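You operate a simulated robot arm through the tools that you are given. There is no shell and no other tool. Be economical: measure what you need, move in short steps, check, and stop when the job is done.

The job below is to be done with a simulated robot arm. You get a single attempt, and the scene is never put back.

JOB
Fetch the steel weight from the wooden table and stand it on top of the grey stub core there.

Only the result counts: the job must be done as asked and must still hold three seconds after the hand-in. Knocking over, shifting, dropping, spilling or breaking anything else fails it.

ROBOT AND FRAMES
A 7-joint arm with a two-finger parallel gripper, fixed in place. Base frame: the origin is at the foot of the arm, x ahead of it, y to its left, z up; the work surface is at about z = 0. Lengths are in cm, angles in rad, forces in N, time in s.
With the tool pointing down near the work surface it reaches from about 24 to 62 cm from the base axis. Its first joint turns from -1.152 to 1.152 rad. Payload 2.6 kg.
The tool frame sits at the grasp point between the pads (the TCP): z along the fingers, y along the line on which they close. The tips reach 3 cm beyond it. The gripper opens to 9.4 cm. The fingers are 2.8 cm wide and 1 cm thick; the gripper's body (5 by 9.6 cm) begins 5.5 cm behind the TCP.
Orientation is that of the tool frame in the base frame, as [roll, pitch, yaw] about the fixed x, y, z axes, in that order (R = Rz(yaw) Ry(pitch) Rx(roll)). With the fingers straight down and closing along the base's y, the tool's x points along the base's -x, its y along +y and its z along -z.

CONTROLS
- The arm moves only by the tool jog_arm. Its argument "commands" is a list of rows, each a list of 5 numbers: the closure in counts, from 0 (fully open) to 255 (shut), then the shift along the tool's x, y, z in mm, then the turn about the tool's z in degrees. In form: [[jaw, tx, ty, tz, spin], ...]. A call has 1 to 8 rows; each row shifts and turns the commanded pose from where the row before left it, along the tool's axes as they then stand. Each row takes 0.2 s and may step no farther than 5 cm and 0.15 rad from the row before; otherwise, or with a gripper value out of range, the whole call is refused. A pose out of reach is approached as far as the arm can. The call stops where the force on the tool passes 40 N (or 10 N more than at its start, if that is more) or the arm is blocked; 0.2 s more then pass. The fingers move at their own pace (about 7.2 cm/s each) and stop on an object; they squeeze with about 39 N. The grip force told is the motor's: it shows also when the fingers shut on nothing. Time passes only in rows, and 0.2 s behind the last, so rows that do not move let the fingers close. The reply holds the time, the measured pose of the TCP, the force on the tool along the base axes, the opening and the grip force, in the units named above and with some noise.
- Cameras (640 x 400 px; columns grow to the right, rows downward): "scene" is fixed at [3.06, 42.89, 58.36]; the picture's right is [-0.79, -0.62, 0.00], its down [-0.26, 0.33, -0.91] and it looks along [0.56, -0.71, -0.42] (base axes); focal length 344 px, centre (320, 200). "wrist" rides on the gripper at [-3.7, 0, -5.8] in the tool frame; the picture's right is [0.00, -1.00, 0.00], its down [0.97, 0.00, -0.24] and it looks along [0.24, 0.00, 0.97] (tool axes); focal length 218 px, centre (320, 200). There is no depth. A picture from a camera that has moved, and an enlarged one, comes with that camera's place and axes in the base frame and with its lens. The place of the scene camera against the robot may be out by one fixed shift of up to 1.2 cm in any direction.
- snapshot(camera): a new picture of that camera. It takes no simulated time.
- zoom(camera, box): a new picture of the part [left, top, right, bottom] of that camera's present view, enlarged. It takes no simulated time.
- sign_off(): hands the job in; it is judged then, once.

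Work in short steps. Places have to be worked out from the pictures, the camera data and where the tool is seen: move nearer, look again, correct. Check each grasp and each placing, and mend what went wrong. You have 90 turns and 36 pictures in all, those below and enlarged ones among them. Open the gripper and draw the arm clear of the work before you hand the job in, unless the task says otherwise; then end with one line.

The tools are called after "Call:" by a JSON object that holds its "fn" and its "kwargs". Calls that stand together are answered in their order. jog_arm: Moves the arm, as the interface text tells. Its arguments: {"type":"object","properties":{"commands":{"type":"array"}},"required":["commands"]} The other tools are called the same way: snapshot (camera) takes a picture; zoom (camera, box) takes an enlarged picture of a part of a camera's view; sign_off () hands the job in.

At the start:

```text
time: 0.0
eef_pos: [36.0, -2.79, 39.1]
orientation: [3.14, 0.001, -3.141]
ft_force: [-0.3, 0.2, -0.6]
gripper_width: 9.39
finger_force: 0.0
```

scene: 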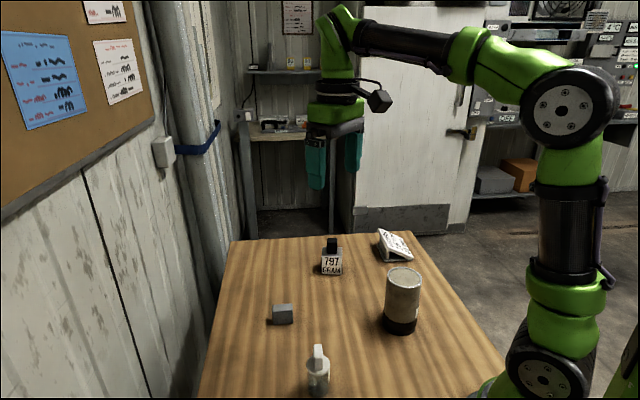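
wrist: 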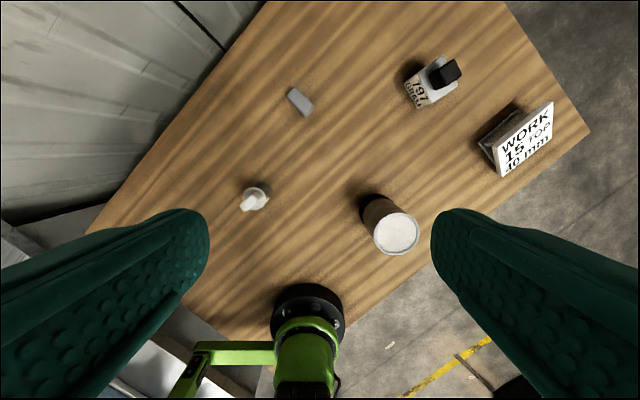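

I'll look closer at the objects first: the candidates are a block with text and a black knob, a small grey block, a white piece, a cylinder and a sign.

Call:
{"fn": "zoom", "kwargs": {"camera": "scene", "box": [250, 220, 450, 400]}}

Call:
{"fn": "zoom", "kwargs": {"camera": "wrist", "box": [220, 30, 580, 260]}}

```text
2.22 times, centred on (350, 310) of scene
camera zoom: at [3.06, 42.89, 58.36], right [-0.79, -0.62, 0.0], down [-0.26, 0.33, -0.91], along [0.56, -0.71, -0.42], focal length 764 px, centre (253, -44)
```

zoom: 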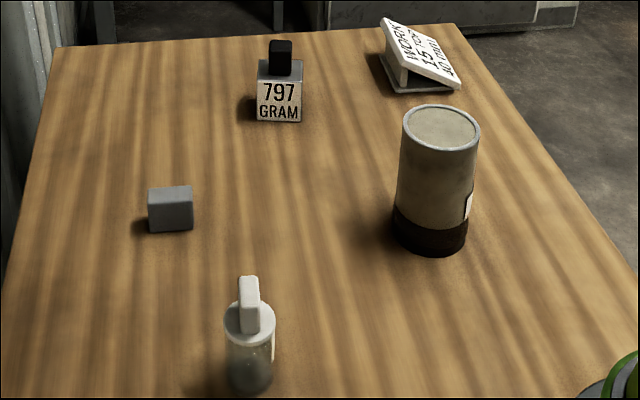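

```text
1.74 times, centred on (400, 145) of wrist
camera zoom: at [39.72, -2.81, 44.95], right [0.0, -1.0, 0.0], down [-0.97, 0.0, 0.24], along [-0.24, 0.0, -0.97], focal length 380 px, centre (181, 296)
```

zoom: 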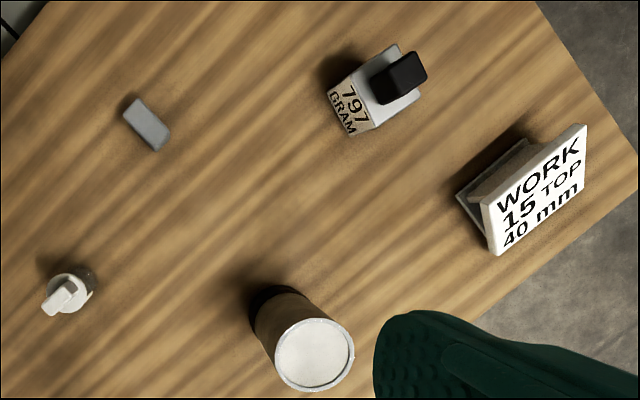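

The sign and the cylinder need reading properly, so I zoom on those and on the small grey block.

Call:
{"fn": "zoom", "kwargs": {"camera": "wrist", "box": [460, 90, 570, 190]}}

Call:
{"fn": "zoom", "kwargs": {"camera": "scene", "box": [360, 250, 440, 345]}}

Call:
{"fn": "zoom", "kwargs": {"camera": "scene", "box": [305, 225, 420, 285]}}

```text
4.00 times, centred on (515, 140) of wrist
camera zoom: at [39.72, -2.81, 44.95], right [0.0, -1.0, 0.0], down [-0.97, 0.0, 0.24], along [-0.24, 0.0, -0.97], focal length 873 px, centre (-460, 440)
```

zoom: 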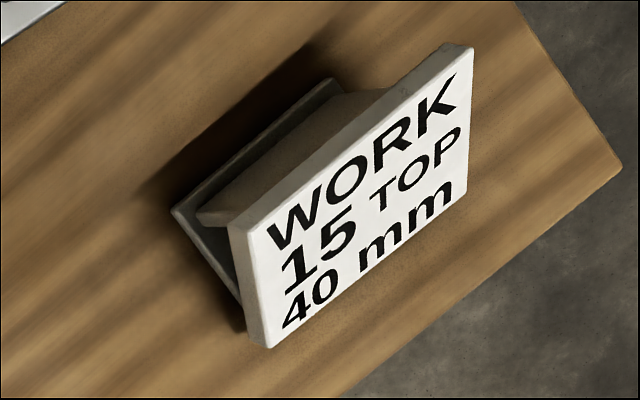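

```text
4.21 times, centred on (400, 298) of scene
camera zoom: at [3.06, 42.89, 58.36], right [-0.79, -0.62, 0.0], down [-0.26, 0.33, -0.91], along [0.56, -0.71, -0.42], focal length 1448 px, centre (-17, -210)
```

zoom: 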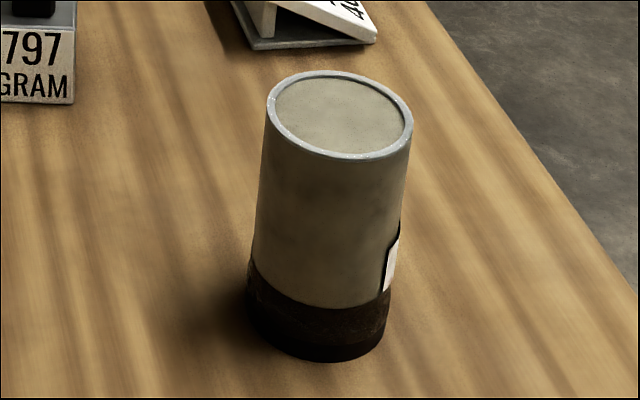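

```text
5.57 times, centred on (362, 255) of scene
camera zoom: at [3.06, 42.89, 58.36], right [-0.79, -0.62, 0.0], down [-0.26, 0.33, -0.91], along [0.56, -0.71, -0.42], focal length 1913 px, centre (84, -106)
```

zoom: 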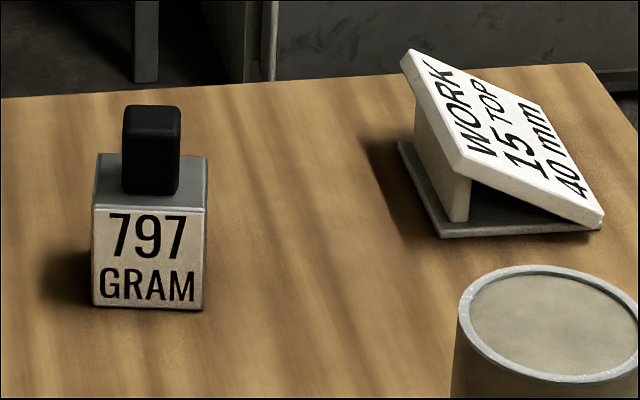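

The cylinder (about 7.7 cm across, top at z≈12, near (26,-15.4)) carries a label on its far side. I move the wrist camera round to read it before deciding how to handle things.

Call:
{"fn": "jog_arm", "kwargs": {"commands": [[0, 32, -33, 0, 0], [0, 32, -33, 0, 0], [0, 32, -33, 0, 0], [0, 32, -33, 0, 0], [0, 32, -33, 0, 0], [0, 32, -33, 0, 0], [0, 28, -34, 0, 0]]}}

Call:
{"fn": "jog_arm", "kwargs": {"commands": [[0, 0, 0, 45, 0], [0, 0, 0, 45, 0], [0, 0, 0, 45, 0], [0, 0, 0, 45, 0], [0, 0, 0, 0, 0]]}}

Call:
{"fn": "snapshot", "kwargs": {"camera": "wrist"}}

```text
time: 1.6
eef_pos: [13.73, -25.87, 39.24]
orientation: [3.14, 0.001, -3.14]
ft_force: [-0.7, 0.8, 0.2]
gripper_width: 9.4
finger_force: 0.0
```

```text
time: 2.8
eef_pos: [13.83, -25.84, 21.27]
orientation: [-3.141, 0.001, 3.141]
ft_force: [0.1, 0.2, -0.5]
gripper_width: 9.39
finger_force: 0.0
```

```text
28 pictures are left
camera wrist: at [17.59, -25.94, 27.02], right [0.0, -1.0, 0.0], down [-0.97, 0.0, 0.24], along [-0.24, 0.0, -0.97], focal length 218 px, centre (320, 200)
```

wrist: 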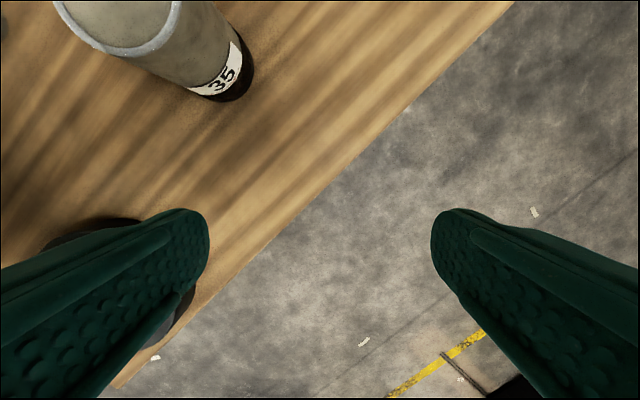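

Call:
{"fn": "zoom", "kwargs": {"camera": "wrist", "box": [170, 20, 270, 110]}}

```text
4.44 times, centred on (220, 65) of wrist
camera zoom: at [17.59, -25.94, 27.02], right [0.0, -1.0, 0.0], down [-0.97, 0.0, 0.24], along [-0.24, 0.0, -0.97], focal length 970 px, centre (764, 800)
```

zoom: 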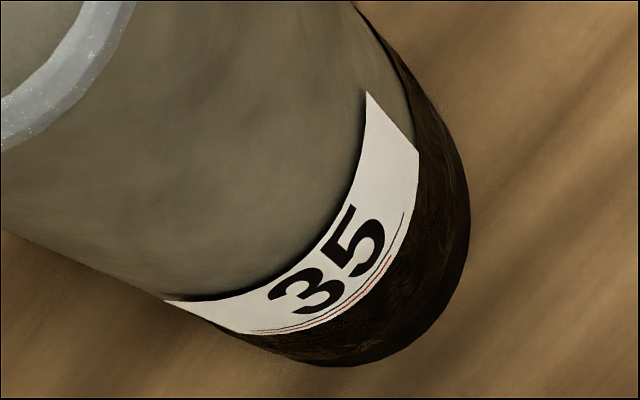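

The label reads "35" on a concrete-looking core, so I take this cylinder as the stub core. Next I pass above it to check its top, then go on towards the weight.

Call:
{"fn": "jog_arm", "kwargs": {"commands": [[0, 0, 0, -45, 0], [0, 0, 0, -40, 0], [0, -40, 26, 0, 0], [0, -40, 26, 0, 0], [0, -40, 26, 0, 0], [0, -30, 25, 0, 0], [0, 0, 0, 0, 0]]}}

Call:
{"fn": "snapshot", "kwargs": {"camera": "wrist"}}

```text
time: 4.4
eef_pos: [28.95, -15.63, 29.84]
orientation: [-3.141, 0.0, 3.142]
ft_force: [0.7, 0.2, 0.1]
gripper_width: 9.39
finger_force: 0.1
```

```text
26 pictures are left
camera wrist: at [32.72, -15.71, 35.58], right [0.0, -1.0, 0.0], down [-0.97, 0.0, 0.24], along [-0.24, 0.0, -0.97], focal length 218 px, centre (320, 200)
```

wrist: 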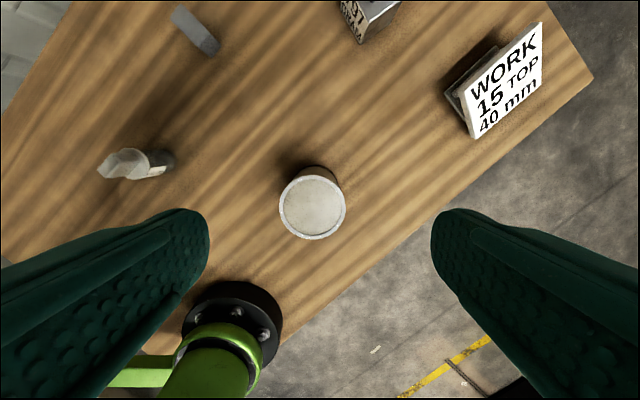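

Call:
{"fn": "zoom", "kwargs": {"camera": "wrist", "box": [262, 155, 362, 245]}}

Call:
{"fn": "jog_arm", "kwargs": {"commands": [[0, -40, -18, 0, 0], [0, -40, -18, 0, 0], [0, -40, -18, 0, 0], [0, -30, -15, 10, 0], [0, 0, 0, 30, 0], [0, 0, 0, 0, 0]]}}

Call:
{"fn": "snapshot", "kwargs": {"camera": "wrist"}}

```text
4.44 times, centred on (312, 200) of wrist
camera zoom: at [32.72, -15.71, 35.58], right [0.0, -1.0, 0.0], down [-0.97, 0.0, 0.24], along [-0.24, 0.0, -0.97], focal length 970 px, centre (356, 200)
```

zoom: 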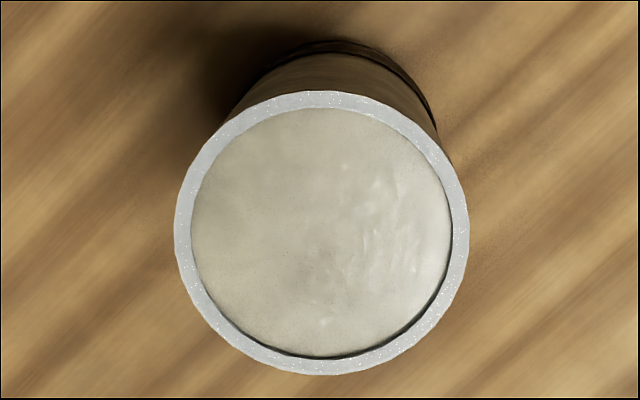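

```text
time: 5.8
eef_pos: [43.93, -22.55, 25.9]
orientation: [-3.14, 0.001, -3.141]
ft_force: [-0.1, 0.2, 0.6]
gripper_width: 9.4
finger_force: 0.0
```

```text
24 pictures are left
camera wrist: at [47.6, -22.79, 31.56], right [0.0, -1.0, 0.0], down [-0.97, 0.0, 0.24], along [-0.24, 0.0, -0.97], focal length 218 px, centre (320, 200)
```

wrist: 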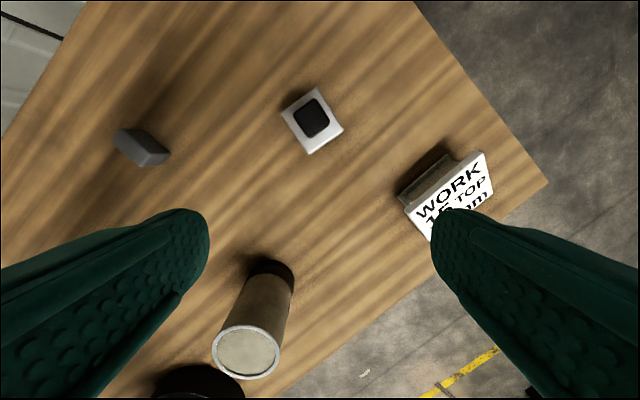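

The core top has a pale rim about 4 mm wide around a slightly sunken face. Now I zoom on the weight to measure its position and yaw.

Call:
{"fn": "zoom", "kwargs": {"camera": "wrist", "box": [262, 70, 362, 170]}}

```text
4.00 times, centred on (312, 120) of wrist
camera zoom: at [47.6, -22.79, 31.56], right [0.0, -1.0, 0.0], down [-0.97, 0.0, 0.24], along [-0.24, 0.0, -0.97], focal length 873 px, centre (352, 520)
```

zoom: 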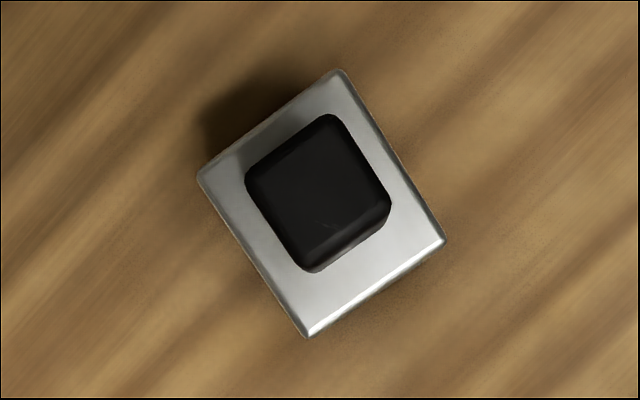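

The weight body measures about 5.4 × 4.9 cm, centred near (50.2, -22.0), with its short side along (-0.57, 0.82). I turn the jaw −35° about the tool z, move over it and look again.

Call:
{"fn": "jog_arm", "kwargs": {"commands": [[0, -31, 3, 20, 0], [0, -31, 3, 20, 0], [0, 0, 0, 20, -7], [0, 0, 0, 10, -7], [0, 0, 0, 0, -7], [0, 0, 0, 0, -7], [0, 0, 0, 0, -7], [0, 0, 0, 0, 0]]}}

Call:
{"fn": "snapshot", "kwargs": {"camera": "wrist"}}

Call:
{"fn": "zoom", "kwargs": {"camera": "scene", "box": [270, 170, 410, 290]}}

```text
time: 7.6
eef_pos: [50.28, -21.91, 18.77]
orientation: [-3.141, 0.0, -2.529]
ft_force: [-0.4, -1.1, -0.1]
gripper_width: 9.38
finger_force: 0.1
```

```text
22 pictures are left
camera wrist: at [53.28, -19.91, 24.45], right [0.57, -0.82, 0.0], down [-0.79, -0.56, 0.24], along [-0.2, -0.14, -0.97], focal length 218 px, centre (320, 200)
```

wrist: 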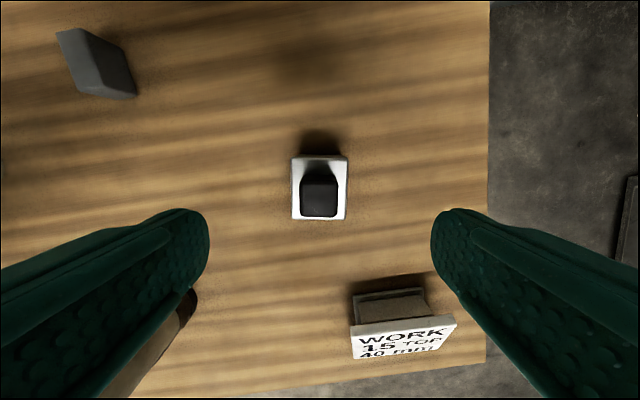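

```text
3.33 times, centred on (340, 230) of scene
camera zoom: at [3.06, 42.89, 58.36], right [-0.79, -0.62, 0.0], down [-0.26, 0.33, -0.91], along [0.56, -0.71, -0.42], focal length 1146 px, centre (253, 100)
```

zoom: 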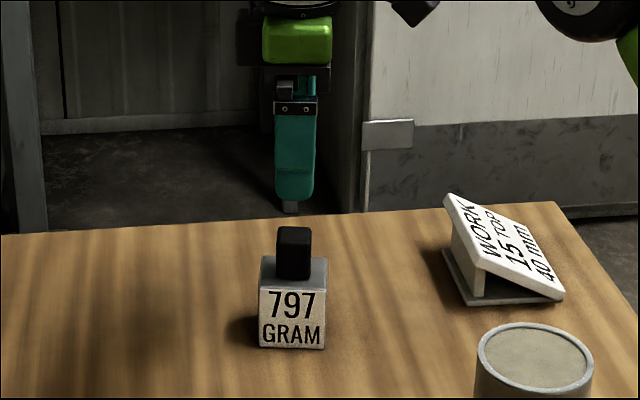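

The jaw is aligned with and centred on the weight, and the knob top is at about z≈9.5. I lower to TCP z≈5.5 with the jaw open.

Call:
{"fn": "jog_arm", "kwargs": {"commands": [[0, 0, 0, 40, 0], [0, 0, 0, 40, 0], [0, 0, 0, 30, 0], [0, 0, 0, 22, 0], [0, 0, 0, 0, 0]]}}

Call:
{"fn": "zoom", "kwargs": {"camera": "scene", "box": [270, 190, 390, 290]}}

```text
time: 8.8
eef_pos: [50.04, -21.91, 5.37]
orientation: [-3.141, -0.001, -2.531]
ft_force: [0.2, -0.2, 0.4]
gripper_width: 9.38
finger_force: 0.1
```

```text
4.00 times, centred on (330, 240) of scene
camera zoom: at [3.06, 42.89, 58.36], right [-0.79, -0.62, 0.0], down [-0.26, 0.33, -0.91], along [0.56, -0.71, -0.42], focal length 1375 px, centre (280, 40)
```

zoom: 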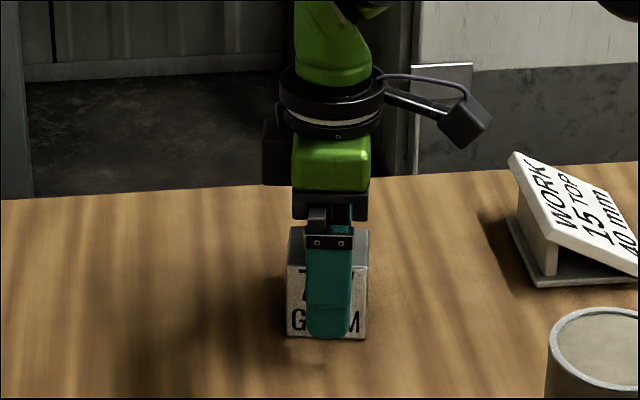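

Fingers straddle the body without contact. I close and let the grip settle.

Call:
{"fn": "jog_arm", "kwargs": {"commands": [[100, 0, 0, 0, 0], [255, 0, 0, 0, 0], [255, 0, 0, 0, 0], [255, 0, 0, 0, 0]]}}

```text
time: 9.8
eef_pos: [50.03, -21.94, 5.52]
orientation: [3.141, -0.001, -2.531]
ft_force: [2.4, -2.2, -0.2]
gripper_width: 5.41
finger_force: 38.8
```

Gripped at 5.41 cm with 38.8 N. I lift a little and check the load.

Call:
{"fn": "jog_arm", "kwargs": {"commands": [[255, 0, 0, -10, 0], [255, 0, 0, -20, 0], [255, 0, 0, -20, 0], [255, 0, 0, 0, 0]]}}

Call:
{"fn": "zoom", "kwargs": {"camera": "scene", "box": [270, 170, 410, 290]}}

```text
time: 10.8
eef_pos: [50.18, -21.95, 10.42]
orientation: [3.14, -0.001, -2.531]
ft_force: [-0.7, -0.2, -7.5]
gripper_width: 5.43
finger_force: 39.5
```

```text
3.33 times, centred on (340, 230) of scene
camera zoom: at [3.07, 42.89, 58.36], right [-0.79, -0.62, 0.0], down [-0.26, 0.33, -0.91], along [0.56, -0.71, -0.42], focal length 1146 px, centre (253, 100)
```

zoom: 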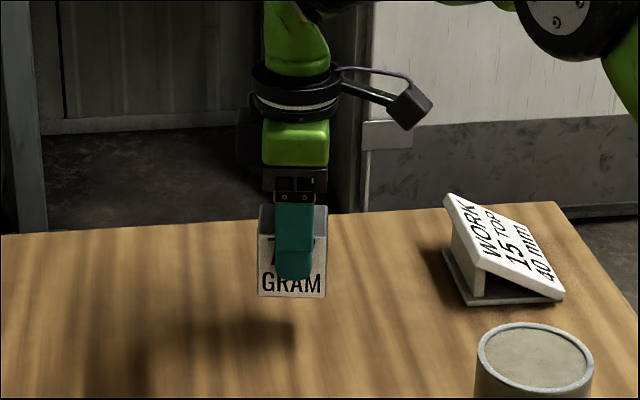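

The weight is held (7.5 N load). I raise it well clear and turn the jaw back square to the base.

Call:
{"fn": "jog_arm", "kwargs": {"commands": [[255, 0, 0, -40, 0], [255, 0, 0, -40, 0], [255, 0, 0, -40, 7], [255, 0, 0, -40, 7], [255, 0, 0, 0, 7], [255, 0, 0, 0, 7], [255, 0, 0, 0, 7], [255, 0, 0, 0, 0]]}}

Call:
{"fn": "jog_arm", "kwargs": {"commands": [[255, 35, 10, 0, 0], [255, 35, 10, 0, 0], [255, 35, 10, 0, 0], [255, 35, 10, 0, 0], [255, 35, 10, 0, 0], [255, 35, 10, 0, 0], [255, 30, 11, 0, 0], [255, 0, 0, 0, 0]]}}

Call:
{"fn": "snapshot", "kwargs": {"camera": "wrist"}}

Call:
{"fn": "snapshot", "kwargs": {"camera": "scene"}}

```text
time: 12.6
eef_pos: [50.2, -21.85, 26.47]
orientation: [-3.141, 0.001, 3.139]
ft_force: [0.2, -0.7, -7.3]
gripper_width: 5.44
finger_force: 38.1
```

```text
time: 14.4
eef_pos: [26.25, -14.84, 26.36]
orientation: [3.141, 0.001, 3.141]
ft_force: [0.4, 0.4, -7.7]
gripper_width: 5.42
finger_force: 39.2
```

```text
18 pictures are left
camera wrist: at [29.96, -14.83, 32.06], right [0.0, -1.0, 0.0], down [-0.97, 0.0, 0.24], along [-0.24, 0.0, -0.97], focal length 218 px, centre (320, 200)
```

wrist: 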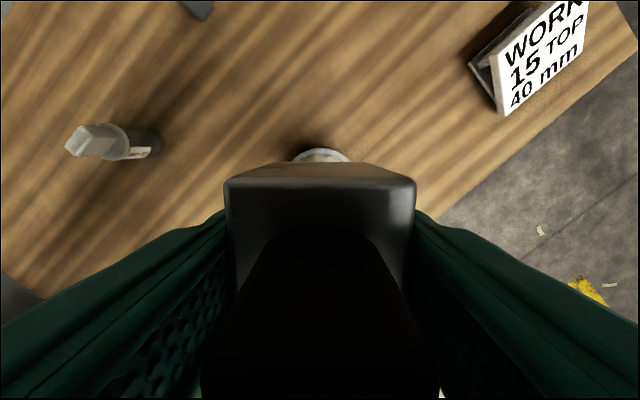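

```text
17 pictures are left
```

scene: 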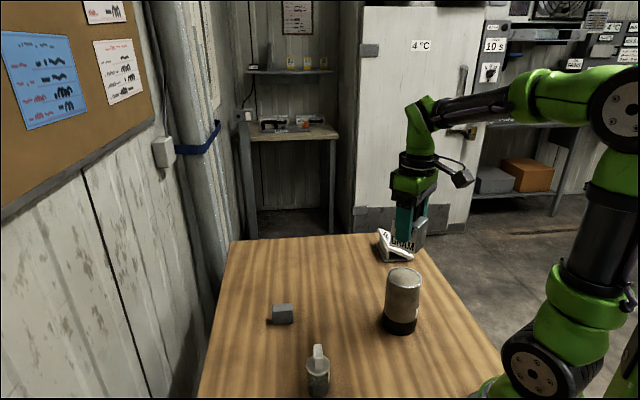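

Seen in the wrist picture, the core's rim agrees with a centre of about (26.0, -14.85), right below the weight. I descend to about 2 cm above it and check.

Call:
{"fn": "jog_arm", "kwargs": {"commands": [[255, 2, 0, 30, 0], [255, 0, 0, 25, 0], [255, 0, 0, 10, 0], [255, 0, 0, 0, 0]]}}

Call:
{"fn": "zoom", "kwargs": {"camera": "scene", "box": [340, 210, 460, 350]}}

Call:
{"fn": "snapshot", "kwargs": {"camera": "wrist"}}

```text
time: 15.4
eef_pos: [26.14, -14.66, 19.76]
orientation: [-3.141, -0.001, 3.141]
ft_force: [0.3, -0.2, -8.0]
gripper_width: 5.41
finger_force: 39.0
```

```text
2.86 times, centred on (400, 280) of scene
camera zoom: at [3.06, 42.89, 58.36], right [-0.79, -0.62, 0.0], down [-0.26, 0.33, -0.91], along [0.56, -0.71, -0.42], focal length 982 px, centre (91, -29)
```

zoom: 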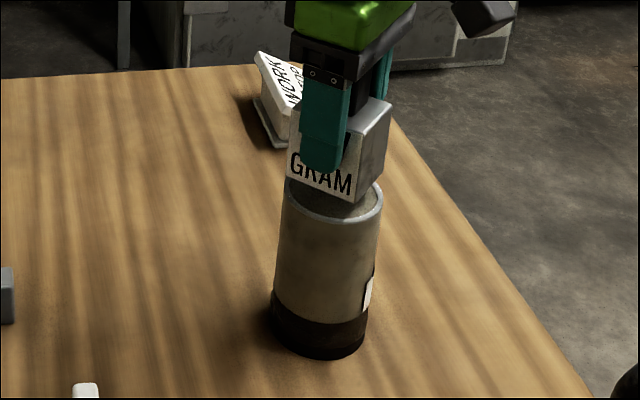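

```text
15 pictures are left
camera wrist: at [29.81, -14.9, 25.61], right [0.0, -1.0, 0.0], down [-0.97, 0.0, 0.24], along [-0.24, 0.0, -0.97], focal length 218 px, centre (320, 200)
```

wrist: 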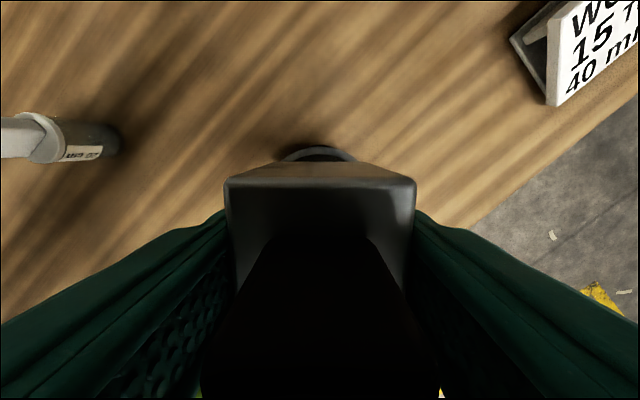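

Aligned in both views; contact is expected at TCP z≈17.6. I lower gently in small steps.

Call:
{"fn": "jog_arm", "kwargs": {"commands": [[255, 0, 0, 8, 0], [255, 0, 0, 5, 0], [255, 0, 0, 2, 0], [255, 0, 0, 0, 0]]}}

Call:
{"fn": "zoom", "kwargs": {"camera": "scene", "box": [370, 240, 430, 310]}}

```text
time: 16.4
eef_pos: [26.0, -14.87, 18.4]
orientation: [-3.14, -0.001, 3.141]
ft_force: [0.5, -0.2, -7.0]
gripper_width: 5.41
finger_force: 38.8
```

```text
5.71 times, centred on (400, 275) of scene
camera zoom: at [3.06, 42.89, 58.36], right [-0.79, -0.62, 0.0], down [-0.26, 0.33, -0.91], along [0.56, -0.71, -0.42], focal length 1965 px, centre (-137, -229)
```

zoom: 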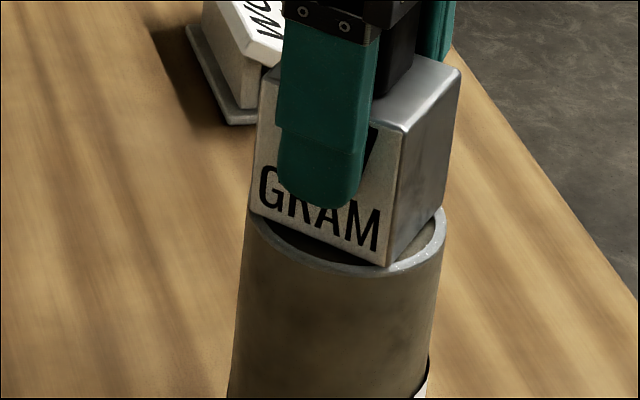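

Call:
{"fn": "jog_arm", "kwargs": {"commands": [[255, 0, 0, 2, 0], [255, 0, 0, 2, 0], [255, 0, 0, 0, 0]]}}

```text
time: 17.2
eef_pos: [26.11, -14.79, 18.26]
orientation: [-3.14, 0.006, 3.141]
ft_force: [0.4, 2.1, 28.3]
gripper_width: 5.44
finger_force: 38.8
```

Contact: the force has reversed to +28 N at z≈18.2. I ease off the push and look at how it sits before releasing.

Call:
{"fn": "jog_arm", "kwargs": {"commands": [[255, 0, 0, -1.3, 0], [255, 0, 0, 0, 0]]}}

Call:
{"fn": "zoom", "kwargs": {"camera": "scene", "box": [370, 240, 430, 310]}}

```text
time: 17.8
eef_pos: [26.01, -14.94, 18.29]
orientation: [-3.14, 0.0, -3.139]
ft_force: [7.3, -0.3, 10.4]
gripper_width: 5.42
finger_force: 38.8
```

```text
5.71 times, centred on (400, 275) of scene
camera zoom: at [3.06, 42.9, 58.35], right [-0.79, -0.62, 0.0], down [-0.26, 0.33, -0.91], along [0.56, -0.72, -0.42], focal length 1965 px, centre (-137, -229)
```

zoom: 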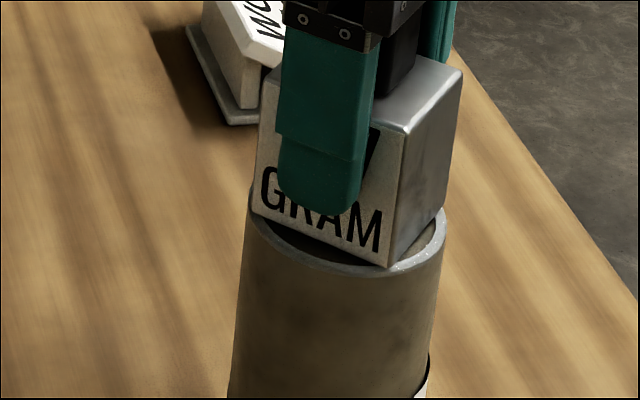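

The weight sits level with all visible corners on the rim and is well centred. I ease off a bit more, then open in stages without moving the arm.

Call:
{"fn": "jog_arm", "kwargs": {"commands": [[255, 0, 0, -0.5, 0], [255, 0, 0, 0, 0]]}}

Call:
{"fn": "jog_arm", "kwargs": {"commands": [[98, 0, 0, 0, 0], [90, 0, 0, 0, 0], [90, 0, 0, 0, 0]]}}

Call:
{"fn": "zoom", "kwargs": {"camera": "scene", "box": [360, 230, 440, 320]}}

```text
time: 18.4
eef_pos: [25.88, -14.82, 18.21]
orientation: [3.141, -0.001, -3.14]
ft_force: [4.1, -2.0, 3.9]
gripper_width: 5.44
finger_force: 39.6
```

```text
time: 19.2
eef_pos: [25.95, -14.91, 18.41]
orientation: [-3.141, 0.001, -3.141]
ft_force: [-0.5, 0.3, 0.7]
gripper_width: 6.09
finger_force: 0.1
```

```text
4.44 times, centred on (400, 275) of scene
camera zoom: at [3.06, 42.89, 58.36], right [-0.79, -0.62, 0.0], down [-0.26, 0.33, -0.91], along [0.56, -0.71, -0.42], focal length 1528 px, centre (-36, -133)
```

zoom: 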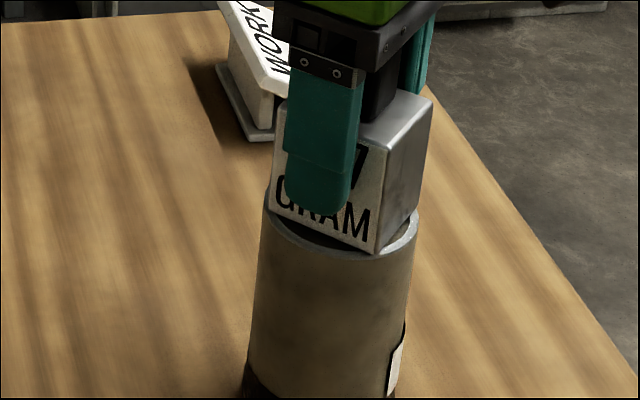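

Released and the weight stays put. I open fully and draw straight up.

Call:
{"fn": "jog_arm", "kwargs": {"commands": [[40, 0, 0, 0, 0], [0, 0, 0, 0, 0], [0, 0, 0, 0, 0], [0, 0, 0, -20, 0], [0, 0, 0, -40, 0], [0, 0, 0, -40, 0], [0, 0, 0, -40, 0], [0, 0, 0, 0, 0]]}}

Call:
{"fn": "zoom", "kwargs": {"camera": "scene", "box": [360, 200, 440, 340]}}

Call:
{"fn": "snapshot", "kwargs": {"camera": "wrist"}}

```text
time: 21.0
eef_pos: [26.34, -14.77, 32.41]
orientation: [-3.141, 0.0, -3.141]
ft_force: [0.2, -0.5, 0.8]
gripper_width: 9.41
finger_force: 0.2
```

```text
2.86 times, centred on (400, 270) of scene
camera zoom: at [3.06, 42.89, 58.36], right [-0.79, -0.62, 0.0], down [-0.26, 0.33, -0.91], along [0.56, -0.71, -0.42], focal length 982 px, centre (91, 0)
```

zoom: 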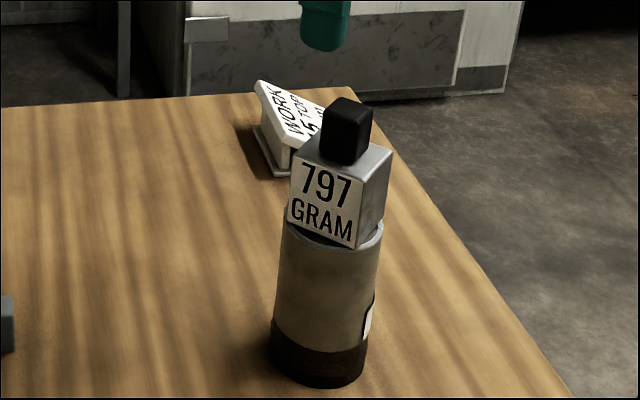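

```text
10 pictures are left
camera wrist: at [29.98, -14.84, 38.11], right [0.0, -1.0, 0.0], down [-0.97, 0.0, 0.24], along [-0.24, 0.0, -0.97], focal length 218 px, centre (320, 200)
```

wrist: 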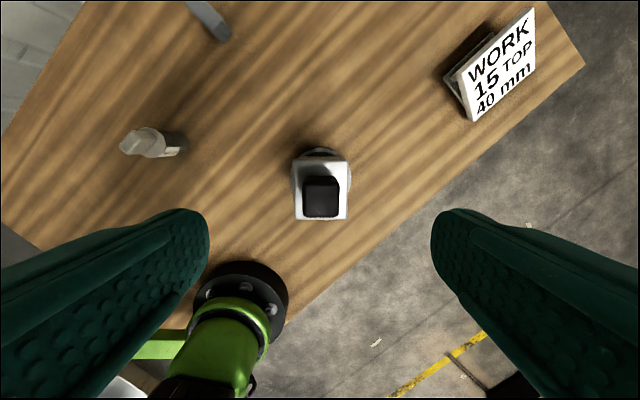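

It stands upright on the core. I draw the arm aside, let a moment pass, and check once more that it holds.

Call:
{"fn": "jog_arm", "kwargs": {"commands": [[0, -40, 20, -10, 0], [0, -40, 20, -10, 0], [0, -30, 20, 0, 0], [0, 0, 0, 0, 0], [0, 0, 0, 0, 0], [0, 0, 0, 0, 0], [0, 0, 0, 0, 0], [0, 0, 0, 0, 0]]}}

Call:
{"fn": "zoom", "kwargs": {"camera": "scene", "box": [370, 225, 430, 295]}}

Call:
{"fn": "snapshot", "kwargs": {"camera": "scene"}}

```text
time: 22.8
eef_pos: [37.05, -9.0, 34.41]
orientation: [3.141, 0.0, -3.141]
ft_force: [-0.4, -0.1, 0.7]
gripper_width: 9.4
finger_force: 0.1
```

```text
5.71 times, centred on (400, 260) of scene
camera zoom: at [3.06, 42.89, 58.36], right [-0.79, -0.62, 0.0], down [-0.26, 0.33, -0.91], along [0.56, -0.71, -0.42], focal length 1965 px, centre (-137, -143)
```

zoom: 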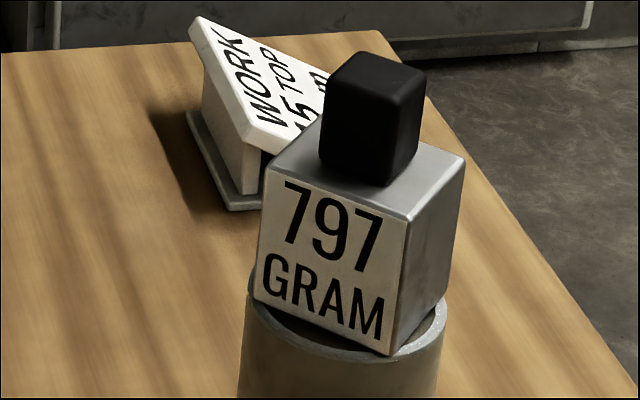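

```text
8 pictures are left
```

scene: 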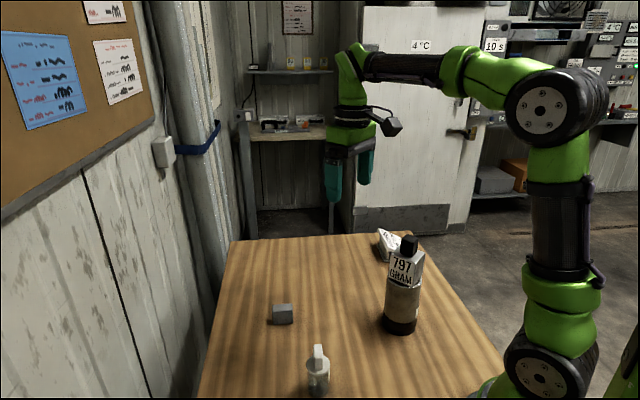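

The weight is unchanged after the wait, standing level on the core. Nothing else has moved and the arm is clear, so I hand in.

Call:
{"fn": "sign_off", "kwargs": {}}

```text
The job is handed in.
```

The steel weight stands level on top of the grey stub core (which I took to be the grey cylinder labelled 35), the gripper is open, the arm is clear, and nothing else on the table was moved.
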